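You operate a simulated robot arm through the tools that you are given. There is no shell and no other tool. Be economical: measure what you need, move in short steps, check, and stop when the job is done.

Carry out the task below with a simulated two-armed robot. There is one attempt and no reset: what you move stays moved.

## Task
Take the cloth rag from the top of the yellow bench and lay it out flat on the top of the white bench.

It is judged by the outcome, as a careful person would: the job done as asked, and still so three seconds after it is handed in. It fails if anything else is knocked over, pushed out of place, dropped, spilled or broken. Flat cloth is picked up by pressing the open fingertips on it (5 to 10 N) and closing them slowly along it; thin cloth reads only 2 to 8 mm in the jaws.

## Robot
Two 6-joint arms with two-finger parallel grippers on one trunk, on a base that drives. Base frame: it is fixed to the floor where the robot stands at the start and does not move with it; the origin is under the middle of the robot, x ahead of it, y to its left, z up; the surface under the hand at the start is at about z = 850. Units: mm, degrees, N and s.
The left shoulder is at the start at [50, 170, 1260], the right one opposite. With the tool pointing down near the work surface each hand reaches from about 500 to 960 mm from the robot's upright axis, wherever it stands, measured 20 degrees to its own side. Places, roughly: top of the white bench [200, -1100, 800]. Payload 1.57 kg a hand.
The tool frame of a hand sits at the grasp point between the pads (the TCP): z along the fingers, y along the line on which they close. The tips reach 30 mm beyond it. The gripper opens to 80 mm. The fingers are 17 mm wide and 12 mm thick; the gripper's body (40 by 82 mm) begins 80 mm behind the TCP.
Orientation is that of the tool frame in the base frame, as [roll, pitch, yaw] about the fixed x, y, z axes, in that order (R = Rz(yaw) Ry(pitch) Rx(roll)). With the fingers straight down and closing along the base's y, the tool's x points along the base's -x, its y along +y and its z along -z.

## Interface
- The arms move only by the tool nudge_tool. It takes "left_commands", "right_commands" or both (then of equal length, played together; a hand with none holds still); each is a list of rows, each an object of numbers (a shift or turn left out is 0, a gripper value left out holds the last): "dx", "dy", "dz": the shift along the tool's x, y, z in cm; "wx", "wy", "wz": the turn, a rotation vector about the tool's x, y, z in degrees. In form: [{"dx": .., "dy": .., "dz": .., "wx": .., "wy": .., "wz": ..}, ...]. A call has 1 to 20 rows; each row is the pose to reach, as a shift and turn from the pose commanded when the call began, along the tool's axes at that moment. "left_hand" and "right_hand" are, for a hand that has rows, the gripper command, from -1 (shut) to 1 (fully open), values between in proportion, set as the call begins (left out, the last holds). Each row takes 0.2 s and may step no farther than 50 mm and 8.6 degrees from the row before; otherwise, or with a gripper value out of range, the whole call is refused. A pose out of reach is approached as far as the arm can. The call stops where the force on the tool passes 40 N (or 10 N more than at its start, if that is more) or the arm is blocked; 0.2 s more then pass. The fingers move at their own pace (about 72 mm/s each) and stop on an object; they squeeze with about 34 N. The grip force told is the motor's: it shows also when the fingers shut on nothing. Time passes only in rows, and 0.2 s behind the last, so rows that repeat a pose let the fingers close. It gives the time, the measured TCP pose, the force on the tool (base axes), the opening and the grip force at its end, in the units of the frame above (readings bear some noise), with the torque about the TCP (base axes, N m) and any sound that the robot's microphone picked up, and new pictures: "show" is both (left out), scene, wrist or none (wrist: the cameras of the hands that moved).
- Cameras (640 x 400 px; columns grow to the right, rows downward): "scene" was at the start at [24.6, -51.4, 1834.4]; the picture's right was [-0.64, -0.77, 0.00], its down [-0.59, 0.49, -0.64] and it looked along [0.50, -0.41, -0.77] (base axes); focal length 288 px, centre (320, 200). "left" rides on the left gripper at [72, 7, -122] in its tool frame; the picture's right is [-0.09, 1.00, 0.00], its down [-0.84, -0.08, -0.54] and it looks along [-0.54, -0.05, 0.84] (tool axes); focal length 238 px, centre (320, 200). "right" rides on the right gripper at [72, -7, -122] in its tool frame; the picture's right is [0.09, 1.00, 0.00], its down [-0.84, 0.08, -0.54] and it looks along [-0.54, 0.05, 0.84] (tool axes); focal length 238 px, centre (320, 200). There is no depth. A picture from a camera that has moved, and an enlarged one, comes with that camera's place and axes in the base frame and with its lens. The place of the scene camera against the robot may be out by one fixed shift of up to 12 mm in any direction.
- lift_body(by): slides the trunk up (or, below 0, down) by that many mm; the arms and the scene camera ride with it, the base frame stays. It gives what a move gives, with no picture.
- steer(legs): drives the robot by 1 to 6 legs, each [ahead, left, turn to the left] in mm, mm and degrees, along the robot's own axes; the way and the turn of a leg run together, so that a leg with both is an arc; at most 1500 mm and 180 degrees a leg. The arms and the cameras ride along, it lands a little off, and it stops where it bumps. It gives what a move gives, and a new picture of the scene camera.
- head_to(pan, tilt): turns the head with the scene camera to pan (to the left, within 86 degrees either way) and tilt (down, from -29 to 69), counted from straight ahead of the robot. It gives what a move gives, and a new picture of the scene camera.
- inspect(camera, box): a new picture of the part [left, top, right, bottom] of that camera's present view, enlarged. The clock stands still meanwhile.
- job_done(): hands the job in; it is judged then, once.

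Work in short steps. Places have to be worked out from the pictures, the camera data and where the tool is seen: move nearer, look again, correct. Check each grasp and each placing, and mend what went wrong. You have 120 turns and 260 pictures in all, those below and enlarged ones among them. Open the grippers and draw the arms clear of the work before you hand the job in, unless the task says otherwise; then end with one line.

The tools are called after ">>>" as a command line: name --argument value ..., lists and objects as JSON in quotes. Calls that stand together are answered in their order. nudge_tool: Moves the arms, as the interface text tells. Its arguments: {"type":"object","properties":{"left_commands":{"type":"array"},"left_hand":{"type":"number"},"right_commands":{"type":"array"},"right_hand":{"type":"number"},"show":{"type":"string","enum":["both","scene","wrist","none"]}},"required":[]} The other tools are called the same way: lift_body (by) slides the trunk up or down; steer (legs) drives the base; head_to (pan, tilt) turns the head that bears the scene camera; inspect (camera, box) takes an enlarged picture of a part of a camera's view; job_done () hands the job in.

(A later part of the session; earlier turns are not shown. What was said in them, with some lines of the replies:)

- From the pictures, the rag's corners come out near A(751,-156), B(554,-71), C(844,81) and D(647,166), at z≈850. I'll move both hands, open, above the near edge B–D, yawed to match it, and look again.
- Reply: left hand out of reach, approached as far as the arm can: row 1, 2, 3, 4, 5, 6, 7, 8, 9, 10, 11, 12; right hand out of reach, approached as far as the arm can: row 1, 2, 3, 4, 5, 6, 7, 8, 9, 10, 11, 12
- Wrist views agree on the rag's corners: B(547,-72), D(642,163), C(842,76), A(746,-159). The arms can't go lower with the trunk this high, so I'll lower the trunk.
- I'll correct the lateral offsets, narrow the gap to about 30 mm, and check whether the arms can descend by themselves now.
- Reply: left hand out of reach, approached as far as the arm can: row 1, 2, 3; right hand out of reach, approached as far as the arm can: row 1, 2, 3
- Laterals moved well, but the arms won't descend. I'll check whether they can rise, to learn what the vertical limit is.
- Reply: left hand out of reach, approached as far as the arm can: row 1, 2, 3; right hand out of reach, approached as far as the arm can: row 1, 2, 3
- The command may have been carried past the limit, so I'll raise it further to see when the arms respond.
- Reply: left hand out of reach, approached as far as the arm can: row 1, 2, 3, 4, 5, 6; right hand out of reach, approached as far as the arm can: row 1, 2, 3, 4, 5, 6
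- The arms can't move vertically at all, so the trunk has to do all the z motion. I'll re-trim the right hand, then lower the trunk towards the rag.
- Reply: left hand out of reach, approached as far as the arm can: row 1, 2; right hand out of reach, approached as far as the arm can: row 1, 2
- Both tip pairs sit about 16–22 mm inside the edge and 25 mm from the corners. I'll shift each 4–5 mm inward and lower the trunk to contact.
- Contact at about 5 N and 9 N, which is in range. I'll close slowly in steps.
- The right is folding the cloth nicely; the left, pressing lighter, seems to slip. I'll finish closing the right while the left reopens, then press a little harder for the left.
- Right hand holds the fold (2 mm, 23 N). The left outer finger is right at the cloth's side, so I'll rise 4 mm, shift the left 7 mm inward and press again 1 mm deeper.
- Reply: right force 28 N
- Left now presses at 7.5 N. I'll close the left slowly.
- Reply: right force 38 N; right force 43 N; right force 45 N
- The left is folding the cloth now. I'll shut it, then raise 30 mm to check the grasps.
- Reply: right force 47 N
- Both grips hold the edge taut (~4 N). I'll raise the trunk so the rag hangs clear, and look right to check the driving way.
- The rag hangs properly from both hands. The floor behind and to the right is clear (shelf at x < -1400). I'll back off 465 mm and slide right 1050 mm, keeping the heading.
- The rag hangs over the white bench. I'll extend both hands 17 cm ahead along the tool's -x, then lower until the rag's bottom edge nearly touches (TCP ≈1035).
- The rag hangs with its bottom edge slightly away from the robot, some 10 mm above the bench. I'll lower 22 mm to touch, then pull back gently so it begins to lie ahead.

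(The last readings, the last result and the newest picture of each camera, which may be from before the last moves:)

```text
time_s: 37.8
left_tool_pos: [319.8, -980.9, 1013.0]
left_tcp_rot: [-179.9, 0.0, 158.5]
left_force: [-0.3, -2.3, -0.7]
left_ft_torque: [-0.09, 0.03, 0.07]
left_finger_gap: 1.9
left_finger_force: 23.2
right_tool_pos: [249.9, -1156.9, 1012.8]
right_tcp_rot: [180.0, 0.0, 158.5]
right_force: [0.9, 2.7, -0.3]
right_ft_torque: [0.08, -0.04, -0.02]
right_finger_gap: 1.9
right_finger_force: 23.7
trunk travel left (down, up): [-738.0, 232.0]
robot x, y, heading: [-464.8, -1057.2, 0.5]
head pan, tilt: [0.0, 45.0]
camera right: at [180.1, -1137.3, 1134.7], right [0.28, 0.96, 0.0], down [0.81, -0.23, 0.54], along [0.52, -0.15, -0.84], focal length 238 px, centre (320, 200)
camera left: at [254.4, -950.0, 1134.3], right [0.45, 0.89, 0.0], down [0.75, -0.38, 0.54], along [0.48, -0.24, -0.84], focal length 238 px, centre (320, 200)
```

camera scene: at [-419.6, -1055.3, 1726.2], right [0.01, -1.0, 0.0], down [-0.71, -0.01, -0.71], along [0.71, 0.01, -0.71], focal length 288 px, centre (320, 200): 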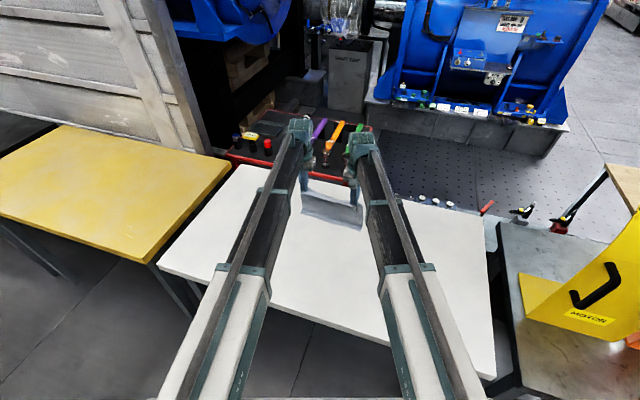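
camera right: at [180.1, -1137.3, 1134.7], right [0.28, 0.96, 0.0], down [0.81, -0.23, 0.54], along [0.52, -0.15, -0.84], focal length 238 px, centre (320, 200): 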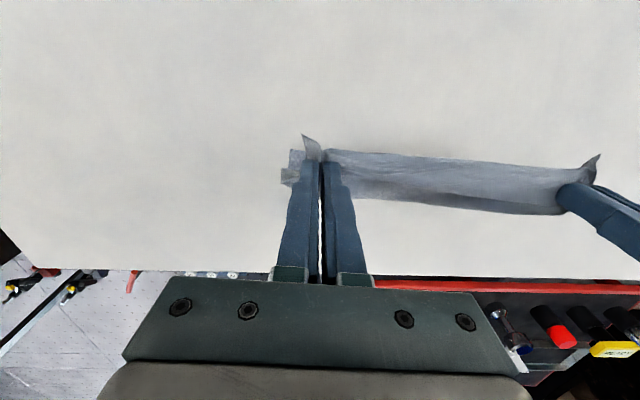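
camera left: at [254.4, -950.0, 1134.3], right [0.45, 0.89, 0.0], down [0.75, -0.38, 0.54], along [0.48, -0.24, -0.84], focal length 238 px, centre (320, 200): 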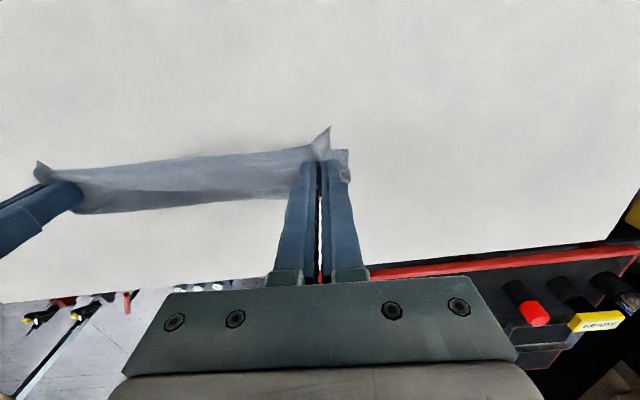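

The bottom edge stayed behind on the bench, as wanted. Next: lower 30, pull 5 cm, lower 30, pull 4 cm.

>>> lift_body --by -30

>>> nudge_tool --left_commands '[{"dx": 1}, {"dx": 2}, {"dx": 3}, {"dx": 4}, {"dx": 4.5}]' --right_commands '[{"dx": 1}, {"dx": 2}, {"dx": 3}, {"dx": 4}, {"dx": 4.5}]' --show "none"

>>> lift_body --by -30

>>> nudge_tool --left_commands '[{"dx": 1}, {"dx": 2}, {"dx": 3}, {"dx": 3.5}]' --right_commands '[{"dx": 1}, {"dx": 2}, {"dx": 3}, {"dx": 3.5}]' --show "both"

```text
time_s: 38.6
left_tool_pos: [318.9, -981.8, 983.5]
left_tcp_rot: [180.0, 0.0, 158.5]
left_force: [-0.2, -1.8, 0.9]
left_ft_torque: [-0.05, 0.05, 0.01]
left_finger_gap: 1.9
left_finger_force: 23.2
right_tool_pos: [248.7, -1156.3, 982.9]
right_tcp_rot: [-180.0, 0.0, 158.5]
right_force: [0.9, 2.4, -0.4]
right_ft_torque: [0.11, -0.07, 0.0]
right_finger_gap: 2.1
right_finger_force: 23.4
trunk travel left (down, up): [-708.0, 262.0]
robot x, y, heading: [-464.2, -1051.3, 0.6]
head pan, tilt: [0.0, 45.0]
```

```text
time_s: 39.8
left_tool_pos: [277.9, -965.1, 982.5]
left_tcp_rot: [-180.0, -0.1, 158.5]
left_force: [-0.1, -1.9, 0.0]
left_ft_torque: [-0.04, 0.03, 0.04]
left_finger_gap: 2.0
left_finger_force: 23.8
right_tool_pos: [208.3, -1140.5, 984.4]
right_tcp_rot: [180.0, 0.1, 158.4]
right_force: [0.9, 1.6, 0.8]
right_ft_torque: [0.05, -0.02, 0.01]
right_finger_gap: 1.9
right_finger_force: 23.5
trunk travel left (down, up): [-708.0, 262.0]
robot x, y, heading: [-465.1, -1054.4, 0.3]
head pan, tilt: [0.0, 45.0]
```

```text
time_s: 40.5
left_tool_pos: [277.4, -965.6, 952.1]
left_tcp_rot: [180.0, 0.0, 158.5]
left_force: [-1.5, -1.3, -0.3]
left_ft_torque: [-0.01, -0.02, 0.04]
left_finger_gap: 1.5
left_finger_force: 23.3
right_tool_pos: [208.6, -1138.7, 952.5]
right_tcp_rot: [180.0, 0.0, 158.5]
right_force: [0.5, 0.8, -0.2]
right_ft_torque: [0.06, -0.02, 0.01]
right_finger_gap: 1.9
right_finger_force: 23.6
trunk travel left (down, up): [-678.0, 292.0]
robot x, y, heading: [-466.7, -1054.7, 0.8]
head pan, tilt: [0.0, 45.0]
```

```text
time_s: 41.5
left_tool_pos: [243.3, -952.8, 953.7]
left_tcp_rot: [180.0, 0.1, 158.5]
left_force: [0.3, 1.0, -0.4]
left_ft_torque: [0.02, 0.01, 0.0]
left_finger_gap: 1.8
left_finger_force: 23.1
right_tool_pos: [176.1, -1124.8, 953.0]
right_tcp_rot: [180.0, 0.1, 158.5]
right_force: [0.3, 0.4, -0.4]
right_ft_torque: [0.0, -0.01, 0.02]
right_finger_gap: 1.8
right_finger_force: 23.6
trunk travel left (down, up): [-678.0, 292.0]
robot x, y, heading: [-467.0, -1056.0, 0.7]
head pan, tilt: [0.0, 45.0]
camera scene: at [-419.7, -1055.3, 1644.2], right [0.01, -1.0, 0.0], down [-0.71, -0.01, -0.71], along [0.71, 0.01, -0.71], focal length 288 px, centre (320, 200)
camera right: at [106.8, -1106.8, 1074.7], right [0.28, 0.96, 0.0], down [0.81, -0.23, 0.54], along [0.52, -0.15, -0.84], focal length 238 px, centre (320, 200)
camera left: at [179.3, -922.1, 1074.3], right [0.45, 0.89, 0.0], down [0.75, -0.38, 0.54], along [0.48, -0.24, -0.84], focal length 238 px, centre (320, 200)
```

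scene: 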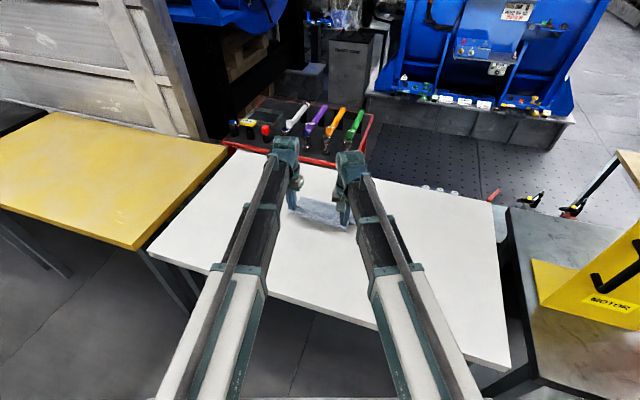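
right: 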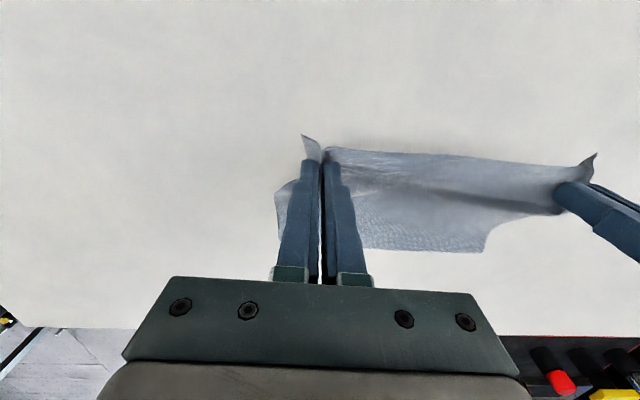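
left: 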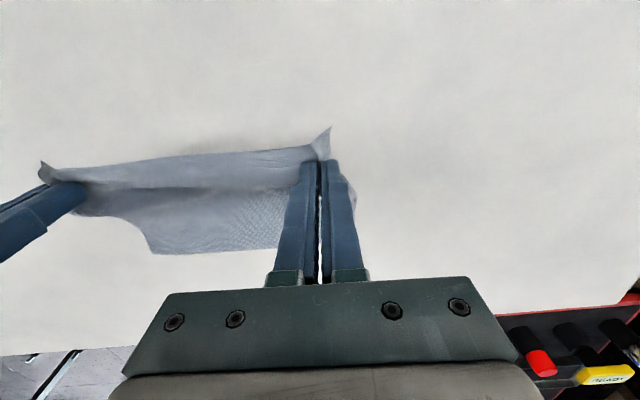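

It's laying out ahead as planned. I'll continue: lower 40, pull 3.5 cm, lower 40, pull 2.5 cm.

>>> lift_body --by -40

>>> nudge_tool --left_commands '[{"dx": 1}, {"dx": 2}, {"dx": 3}, {"dx": 3.5}]' --right_commands '[{"dx": 1}, {"dx": 2}, {"dx": 3}, {"dx": 3.5}]' --show "none"

>>> lift_body --by -40

>>> nudge_tool --left_commands '[{"dx": 1}, {"dx": 2}, {"dx": 2.5}]' --right_commands '[{"dx": 1}, {"dx": 2}, {"dx": 2.5}]' --show "both"

```text
time_s: 42.4
left_tool_pos: [243.9, -952.8, 913.3]
left_tcp_rot: [179.9, 0.0, 158.5]
left_force: [0.2, -0.1, 0.9]
left_ft_torque: [-0.01, -0.04, -0.01]
left_finger_gap: 1.9
left_finger_force: 23.8
right_tool_pos: [175.3, -1126.5, 912.4]
right_tcp_rot: [180.0, -0.1, 158.5]
right_force: [-0.4, 0.3, 1.1]
right_ft_torque: [0.0, -0.04, 0.03]
right_finger_gap: 1.8
right_finger_force: 23.1
trunk travel left (down, up): [-638.0, 332.0]
robot x, y, heading: [-469.0, -1049.7, 0.3]
head pan, tilt: [0.0, 45.0]
```

```text
time_s: 43.4
left_tool_pos: [211.3, -939.7, 912.2]
left_tcp_rot: [180.0, 0.0, 158.4]
left_force: [0.0, -0.7, 0.0]
left_ft_torque: [-0.04, -0.03, -0.03]
left_finger_gap: 1.8
left_finger_force: 23.4
right_tool_pos: [142.4, -1111.7, 911.9]
right_tcp_rot: [179.9, -0.1, 158.4]
right_force: [-1.1, 0.0, 0.5]
right_ft_torque: [0.02, -0.01, 0.01]
right_finger_gap: 1.8
right_finger_force: 23.6
trunk travel left (down, up): [-638.0, 332.0]
robot x, y, heading: [-465.6, -1054.9, 0.4]
head pan, tilt: [0.0, 45.0]
```

```text
time_s: 44.0
left_tool_pos: [210.0, -940.2, 881.1]
left_tcp_rot: [180.0, 0.2, 158.5]
left_force: [-1.0, -0.4, 5.6]
left_ft_torque: [0.05, 0.05, 0.0]
left_finger_gap: 1.9
left_finger_force: 23.5
right_tool_pos: [141.2, -1113.1, 881.6]
right_tcp_rot: [179.9, 0.5, 158.5]
right_force: [-5.1, 1.5, 59.0]
right_ft_torque: [-0.06, 0.44, 0.03]
right_finger_gap: 1.9
right_finger_force: 24.0
trunk travel left (down, up): [-603.0, 367.0]
robot x, y, heading: [-464.8, -1055.9, 0.5]
head pan, tilt: [0.0, 45.0]
stopped: the force on the tool passed its limit at 116 N (the readings are from after the stop); the commanded pose is now the measured one
```

```text
time_s: 44.4
left_tool_pos: [206.3, -940.6, 881.5]
left_tcp_rot: [179.8, 0.4, 158.5]
left_force: [0.1, -0.1, 7.2]
left_ft_torque: [0.03, -0.02, 0.0]
left_finger_gap: 1.8
left_finger_force: 23.7
right_tool_pos: [141.9, -1112.6, 880.9]
right_tcp_rot: [179.9, 1.0, 158.4]
right_force: [2.5, -0.3, 74.5]
right_ft_torque: [-0.04, 0.32, 0.03]
right_finger_gap: 1.8
right_finger_force: 23.1
trunk travel left (down, up): [-603.0, 367.0]
robot x, y, heading: [-469.0, -1056.5, 0.4]
head pan, tilt: [0.0, 45.0]
stopped in row 1 (right hand): the force on the tool passed its limit at 75 N (the readings are from after the stop); the commanded pose is now the measured one
camera scene: at [-425.6, -1054.9, 1570.0], right [0.01, -1.0, 0.0], down [-0.7, -0.01, -0.71], along [0.71, 0.01, -0.7], focal length 288 px, centre (320, 200)
camera right: at [70.7, -1092.8, 1001.8], right [0.28, 0.96, 0.0], down [0.8, -0.23, 0.56], along [0.53, -0.16, -0.83], focal length 238 px, centre (320, 200)
camera left: at [141.0, -908.1, 1002.5], right [0.45, 0.89, 0.0], down [0.75, -0.38, 0.55], along [0.49, -0.24, -0.84], focal length 238 px, centre (320, 200)
```

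scene: 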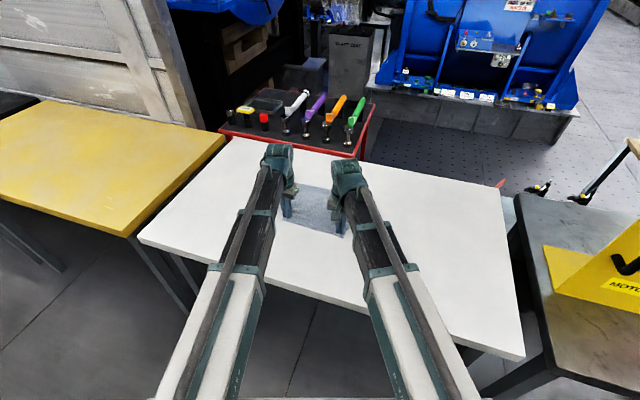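
right: 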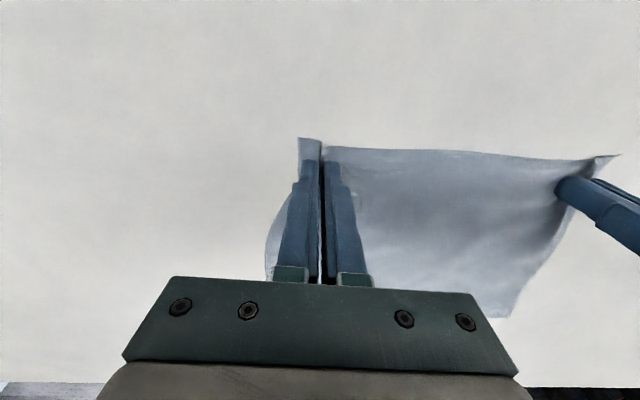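
left: 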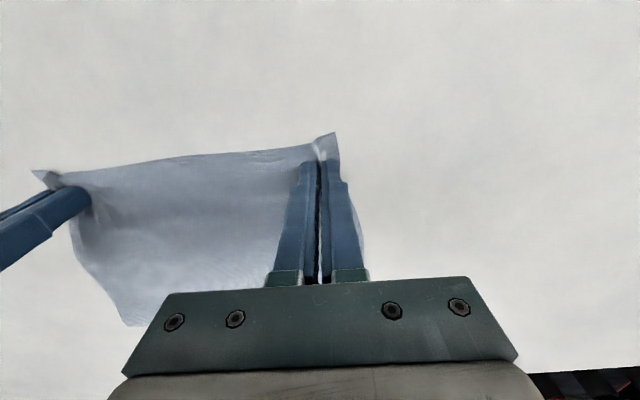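

The white bench is actually at z≈850, so the tips reached it sooner than expected. I'll raise 4 mm to relieve the force, then pull 4 cm to draw the rag straight.

>>> lift_body --by 5

>>> nudge_tool --left_commands '[{"dx": 0.8}, {"dx": 1.6}, {"dx": 2.4}, {"dx": 3.2}, {"dx": 3.2}]' --right_commands '[{"dx": 0.8}, {"dx": 1.6}, {"dx": 2.4}, {"dx": 3.2}, {"dx": 3.2}]' --show "both"

```text
time_s: 44.9
left_tool_pos: [209.0, -940.0, 881.0]
left_tcp_rot: [180.0, 0.1, 158.5]
left_force: [0.2, -0.3, 0.6]
left_ft_torque: [-0.01, -0.03, -0.01]
left_finger_gap: 1.8
left_finger_force: 22.7
right_tool_pos: [144.3, -1112.7, 882.3]
right_tcp_rot: [180.0, 0.7, 158.4]
right_force: [-0.4, 1.0, 0.6]
right_ft_torque: [-0.02, -0.02, -0.01]
right_finger_gap: 1.8
right_finger_force: 23.7
trunk travel left (down, up): [-608.0, 362.0]
robot x, y, heading: [-465.6, -1051.9, 0.5]
head pan, tilt: [0.0, 45.0]
```

```text
time_s: 46.1
left_tool_pos: [179.9, -927.2, 883.5]
left_tcp_rot: [179.9, 0.1, 158.5]
left_force: [0.6, -1.3, 0.5]
left_ft_torque: [0.02, -0.02, 0.0]
left_finger_gap: 1.8
left_finger_force: 23.4
right_tool_pos: [115.0, -1100.0, 882.3]
right_tcp_rot: [179.9, 0.7, 158.4]
right_force: [0.6, -0.2, -0.4]
right_ft_torque: [-0.02, 0.01, 0.04]
right_finger_gap: 1.9
right_finger_force: 23.6
trunk travel left (down, up): [-608.0, 362.0]
robot x, y, heading: [-465.4, -1053.2, 0.4]
head pan, tilt: [0.0, 45.0]
camera scene: at [-419.3, -1055.3, 1574.1], right [0.01, -1.0, 0.0], down [-0.71, -0.01, -0.71], along [0.71, 0.01, -0.71], focal length 288 px, centre (320, 200)
camera right: at [44.2, -1080.6, 1003.7], right [0.28, 0.96, 0.0], down [0.8, -0.23, 0.55], along [0.53, -0.15, -0.83], focal length 238 px, centre (320, 200)
camera left: at [114.8, -895.7, 1004.1], right [0.45, 0.89, 0.0], down [0.75, -0.38, 0.54], along [0.48, -0.24, -0.84], focal length 238 px, centre (320, 200)
```

scene: 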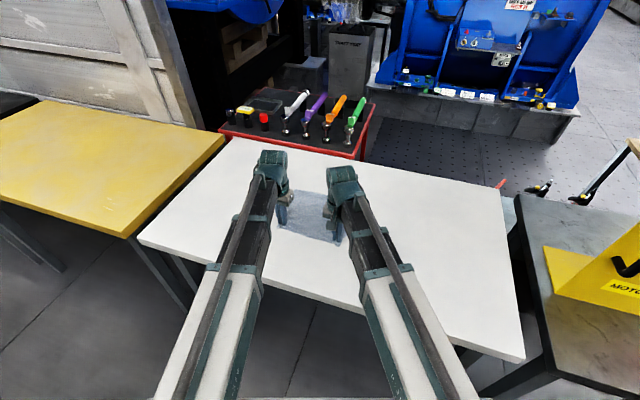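
right: 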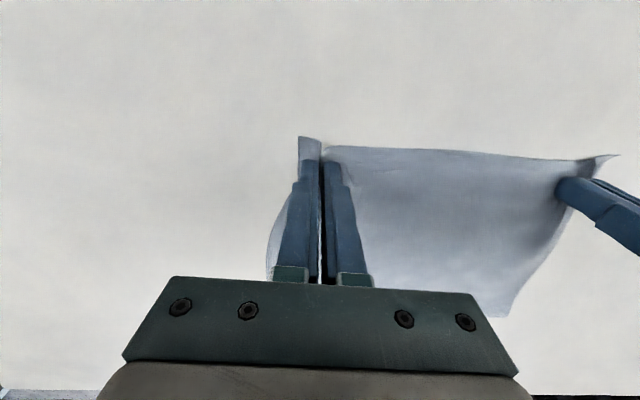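
left: 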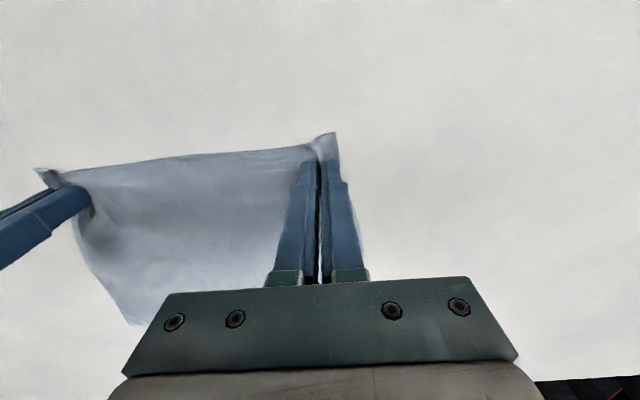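

The rag is drawn straight. I'll spread the hands 2 mm each, lower to a light press, and then open slowly so the tips spread the folds back out.

>>> nudge_tool --left_commands '[{"dy": 0.2}, {"dy": 0.2}]' --right_commands '[{"dy": -0.2}, {"dy": -0.2}]' --show "none"

>>> lift_body --by -2

```text
time_s: 46.7
left_tool_pos: [180.3, -925.1, 882.2]
left_tcp_rot: [-179.9, 0.1, 158.6]
left_force: [0.3, -2.1, -0.8]
left_ft_torque: [-0.03, 0.0, 0.03]
left_finger_gap: 1.8
left_finger_force: 23.6
right_tool_pos: [114.1, -1102.4, 882.4]
right_tcp_rot: [179.9, 0.8, 158.4]
right_force: [-0.1, 2.1, 0.2]
right_ft_torque: [0.04, -0.01, -0.03]
right_finger_gap: 2.1
right_finger_force: 23.2
trunk travel left (down, up): [-608.0, 362.0]
robot x, y, heading: [-465.2, -1055.6, 0.5]
head pan, tilt: [0.0, 45.0]
```

```text
time_s: 47.2
left_tool_pos: [180.1, -925.0, 880.3]
left_tcp_rot: [180.0, 0.1, 158.5]
left_force: [-0.2, -2.4, 2.8]
left_ft_torque: [-0.06, 0.02, 0.04]
left_finger_gap: 1.8
left_finger_force: 23.5
right_tool_pos: [113.9, -1102.8, 881.1]
right_tcp_rot: [179.9, 0.7, 158.5]
right_force: [2.9, 1.3, 12.3]
right_ft_torque: [0.05, 0.02, -0.05]
right_finger_gap: 2.0
right_finger_force: 23.6
trunk travel left (down, up): [-606.0, 364.0]
robot x, y, heading: [-466.0, -1054.3, 0.6]
head pan, tilt: [0.0, 45.0]
```

Light press reached: left 3 N, right 12 N. I'll open slowly in steps.

>>> nudge_tool --left_commands '[{"dx": 0}]' --right_commands '[{"dx": 0}]' --left_hand -0.8 --right_hand -0.8 --show "none"

>>> nudge_tool --left_commands '[{"dx": 0}]' --right_commands '[{"dx": 0}]' --left_hand -0.55 --right_hand -0.55 --show "none"

>>> nudge_tool --left_commands '[{"dx": 0}]' --right_commands '[{"dx": 0}]' --left_hand -0.3 --right_hand -0.3 --show "wrist"

```text
time_s: 47.6
left_tool_pos: [179.0, -925.7, 881.5]
left_tcp_rot: [179.9, 0.1, 158.5]
left_force: [-0.1, 0.4, 4.1]
left_ft_torque: [0.05, -0.03, 0.01]
left_finger_gap: 7.4
left_finger_force: 0.2
right_tool_pos: [114.3, -1102.7, 881.9]
right_tcp_rot: [180.0, 0.7, 158.4]
right_force: [1.3, -0.1, 15.3]
right_ft_torque: [0.0, 0.05, 0.0]
right_finger_gap: 6.0
right_finger_force: 0.0
trunk travel left (down, up): [-606.0, 364.0]
robot x, y, heading: [-468.7, -1054.4, 0.5]
head pan, tilt: [0.0, 45.0]
```

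```text
time_s: 48.0
left_tool_pos: [179.3, -925.8, 880.9]
left_tcp_rot: [179.9, 0.1, 158.4]
left_force: [-0.3, 0.4, 3.4]
left_ft_torque: [0.02, 0.0, -0.02]
left_finger_gap: 17.6
left_finger_force: 0.0
right_tool_pos: [113.1, -1103.0, 881.0]
right_tcp_rot: [179.9, 0.6, 158.5]
right_force: [0.0, 1.2, 14.2]
right_ft_torque: [-0.06, 0.08, -0.01]
right_finger_gap: 15.8
right_finger_force: 0.0
trunk travel left (down, up): [-606.0, 364.0]
robot x, y, heading: [-466.0, -1052.2, 0.6]
head pan, tilt: [0.0, 45.0]
```

```text
time_s: 48.4
left_tool_pos: [179.5, -925.6, 882.0]
left_tcp_rot: [-179.9, 0.1, 158.5]
left_force: [0.1, -0.3, 4.4]
left_ft_torque: [0.01, 0.01, 0.0]
left_finger_gap: 25.9
left_finger_force: 0.0
right_tool_pos: [113.9, -1101.8, 881.4]
right_tcp_rot: [179.8, 0.6, 158.3]
right_force: [0.3, 1.3, 16.0]
right_ft_torque: [-0.1, 0.13, 0.01]
right_finger_gap: 25.3
right_finger_force: 0.1
trunk travel left (down, up): [-606.0, 364.0]
robot x, y, heading: [-466.0, -1051.7, 0.4]
head pan, tilt: [0.0, 45.0]
camera right: at [42.7, -1082.5, 1002.3], right [0.28, 0.96, 0.0], down [0.8, -0.23, 0.55], along [0.53, -0.15, -0.83], focal length 238 px, centre (320, 200)
camera left: at [114.3, -894.4, 1002.7], right [0.45, 0.89, 0.0], down [0.75, -0.38, 0.54], along [0.49, -0.24, -0.84], focal length 238 px, centre (320, 200)
```

right: 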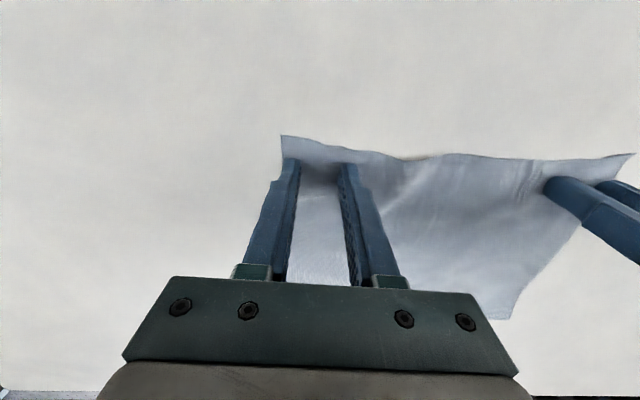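
left: 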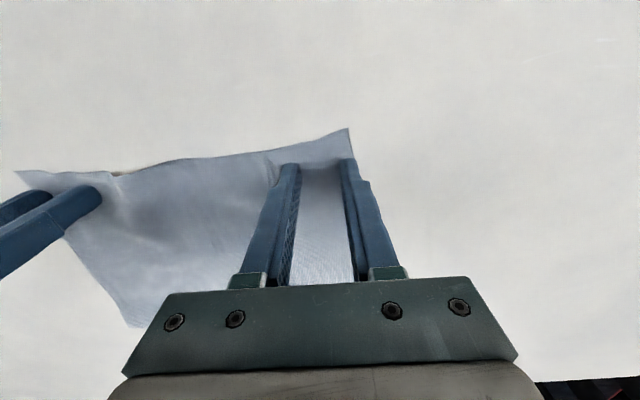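

The folds opened, leaving slight ripples between the hands. While still pressing, I'll draw the hands apart ~12 mm each to pull them flat.

>>> nudge_tool --left_commands '[{"dy": 0.2}, {"dy": 0.4}, {"dy": 0.6}, {"dy": 0.8}, {"dy": 1.0}, {"dy": 1.2}]' --right_commands '[{"dy": -0.2}, {"dy": -0.4}, {"dy": -0.6}, {"dy": -0.8}, {"dy": -1.0}, {"dy": -1.2}]' --show "wrist"

```text
time_s: 49.8
left_tool_pos: [185.8, -915.3, 881.2]
left_tcp_rot: [-180.0, 0.2, 158.5]
left_force: [-2.1, -3.5, 4.2]
left_ft_torque: [-0.05, 0.04, 0.0]
left_finger_gap: 26.8
left_finger_force: 0.1
right_tool_pos: [109.6, -1111.9, 882.0]
right_tcp_rot: [179.8, 0.7, 158.5]
right_force: [1.7, 5.8, 14.6]
right_ft_torque: [0.09, 0.1, -0.04]
right_finger_gap: 25.8
right_finger_force: 0.1
trunk travel left (down, up): [-606.0, 364.0]
robot x, y, heading: [-465.8, -1053.5, 0.4]
head pan, tilt: [0.0, 45.0]
camera right: at [39.2, -1092.9, 1002.3], right [0.28, 0.96, 0.0], down [0.8, -0.23, 0.55], along [0.53, -0.15, -0.83], focal length 238 px, centre (320, 200)
camera left: at [119.5, -883.5, 1002.7], right [0.45, 0.89, 0.0], down [0.75, -0.38, 0.54], along [0.49, -0.24, -0.84], focal length 238 px, centre (320, 200)
```

right: 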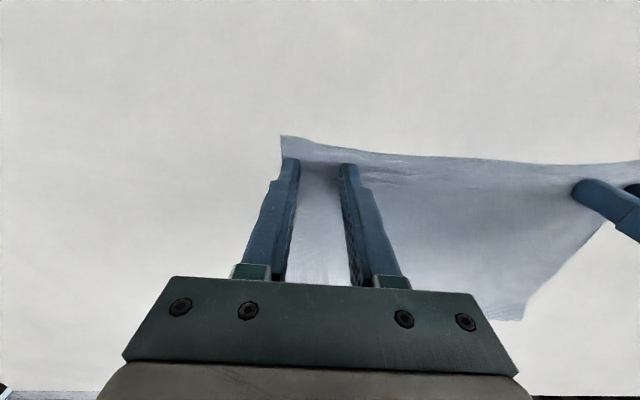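
left: 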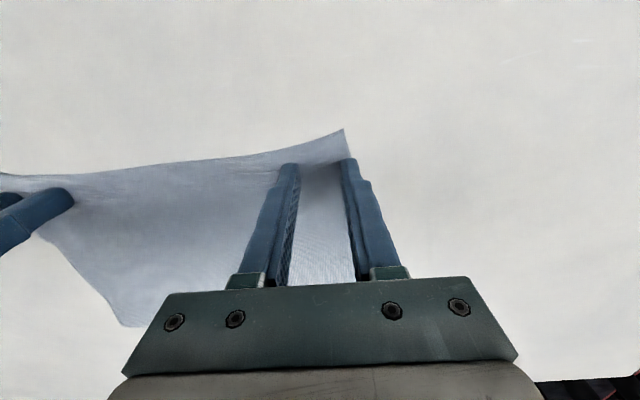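

The edge is straight now. I'll lift off 150 mm and look at the rag.

>>> lift_body --by 150

>>> nudge_tool --left_commands '[{"dy": 2}, {"dy": 5}, {"dy": 8}]' --right_commands '[{"dy": -2}, {"dy": -5}, {"dy": -8}]' --show "both"

```text
time_s: 51.6
left_tool_pos: [185.4, -914.8, 1029.1]
left_tcp_rot: [-180.0, 0.1, 158.5]
left_force: [0.5, 0.7, -0.5]
left_ft_torque: [-0.01, -0.02, -0.01]
left_finger_gap: 27.9
left_finger_force: 0.0
right_tool_pos: [112.1, -1113.4, 1030.3]
right_tcp_rot: [179.8, 0.6, 158.4]
right_force: [-0.3, -0.1, 0.1]
right_ft_torque: [0.03, -0.01, 0.04]
right_finger_gap: 28.1
right_finger_force: 0.0
trunk travel left (down, up): [-756.0, 214.0]
robot x, y, heading: [-467.7, -1056.2, 0.5]
head pan, tilt: [0.0, 45.0]
```

```text
time_s: 52.4
left_tool_pos: [214.2, -841.3, 1032.1]
left_tcp_rot: [179.9, 0.2, 158.4]
left_force: [1.1, 0.2, -0.4]
left_ft_torque: [0.01, 0.0, 0.03]
left_finger_gap: 27.8
left_finger_force: 0.1
right_tool_pos: [80.2, -1187.4, 1029.8]
right_tcp_rot: [180.0, 0.7, 158.3]
right_force: [-0.6, -0.1, 0.3]
right_ft_torque: [0.02, -0.03, 0.0]
right_finger_gap: 28.2
right_finger_force: 0.0
trunk travel left (down, up): [-756.0, 214.0]
robot x, y, heading: [-467.3, -1052.2, 0.5]
head pan, tilt: [0.0, 45.0]
camera scene: at [-419.3, -1055.3, 1722.1], right [0.01, -1.0, 0.0], down [-0.71, -0.01, -0.71], along [0.71, 0.01, -0.71], focal length 288 px, centre (320, 200)
camera right: at [10.1, -1168.5, 1151.7], right [0.28, 0.96, 0.0], down [0.8, -0.23, 0.55], along [0.53, -0.15, -0.83], focal length 238 px, centre (320, 200)
camera left: at [148.9, -811.0, 1152.1], right [0.45, 0.89, 0.0], down [0.75, -0.38, 0.54], along [0.48, -0.24, -0.84], focal length 238 px, centre (320, 200)
```

scene: 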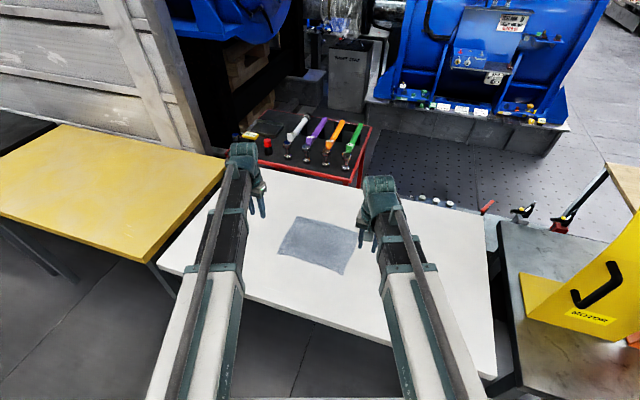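
right: 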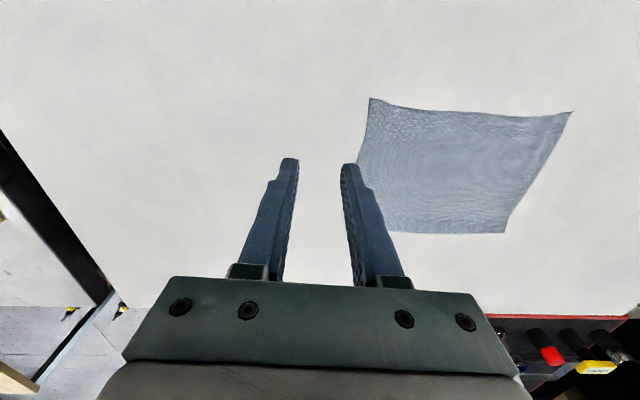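
left: 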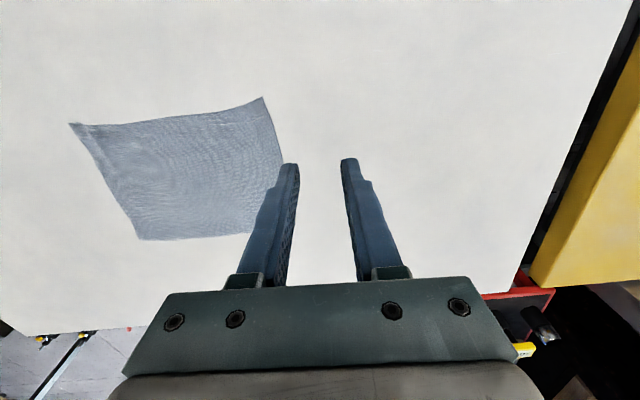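

The rag looks flat and unfolded. I'll enlarge it to check for folds and open the grippers fully with the trunk raised.

>>> inspect --camera "scene" --box '[260, 195, 380, 290]'

>>> nudge_tool --left_commands '[{"dx": 0}, {"dx": 0}]' --right_commands '[{"dx": 0}, {"dx": 0}]' --left_hand 1 --right_hand 1 --show "none"

>>> lift_body --by 150

>>> inspect --camera "right" --box '[320, 60, 560, 230]'

```text
4.21 times, centred on (320, 242) of scene
camera zoom: at [-419.3, -1055.3, 1722.1], right [0.01, -1.0, 0.0], down [-0.71, -0.01, -0.71], along [0.71, 0.01, -0.71], focal length 1212 px, centre (320, 21)
```

zoom: 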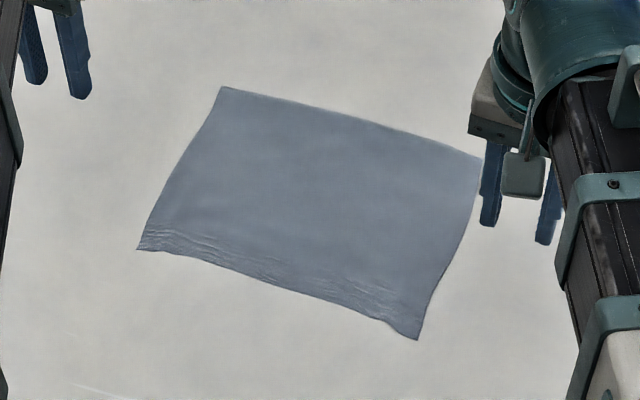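

```text
time_s: 53.0
left_tool_pos: [213.2, -842.1, 1031.5]
left_tcp_rot: [180.0, 0.2, 158.5]
left_force: [0.4, 0.1, 0.5]
left_ft_torque: [0.03, 0.02, -0.02]
left_finger_gap: 79.9
left_finger_force: 0.0
right_tool_pos: [80.6, -1187.6, 1031.7]
right_tcp_rot: [179.9, 0.6, 158.4]
right_force: [0.5, -0.1, 0.2]
right_ft_torque: [-0.02, 0.01, -0.02]
right_finger_gap: 80.0
right_finger_force: 0.1
trunk travel left (down, up): [-756.0, 214.0]
robot x, y, heading: [-468.8, -1051.8, 0.5]
head pan, tilt: [0.0, 45.0]
```

```text
time_s: 54.7
left_tool_pos: [212.5, -842.8, 1180.4]
left_tcp_rot: [180.0, 0.1, 158.5]
left_force: [-0.3, -0.1, -0.3]
left_ft_torque: [0.01, 0.03, 0.01]
left_finger_gap: 80.0
left_finger_force: 0.0
right_tool_pos: [82.2, -1187.8, 1180.6]
right_tcp_rot: [179.9, 0.8, 158.3]
right_force: [0.4, 0.1, -0.6]
right_ft_torque: [0.0, -0.02, -0.02]
right_finger_gap: 80.1
right_finger_force: 0.1
trunk travel left (down, up): [-906.0, 64.0]
robot x, y, heading: [-465.2, -1054.6, 0.5]
head pan, tilt: [0.0, 45.0]
```

```text
2.35 times, centred on (440, 145) of right
camera zoom: at [10.5, -1168.2, 1301.6], right [0.28, 0.96, 0.0], down [0.8, -0.23, 0.55], along [0.53, -0.15, -0.83], focal length 561 px, centre (38, 329)
```

zoom: 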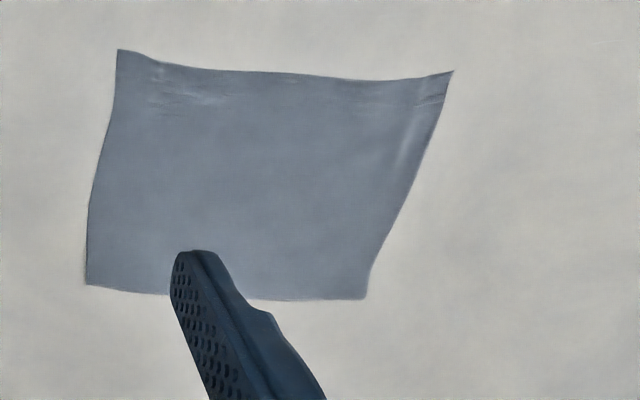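

The rag lies flat, fully inside the white bench top, with only faint creases. Grippers are open and well clear, so I'm handing in.

>>> job_done

```text
The job is handed in.
```

The rag is off the yellow bench and laid out flat on the white bench, with only faint creases along one edge. Nothing else was moved, and both arms are clear.
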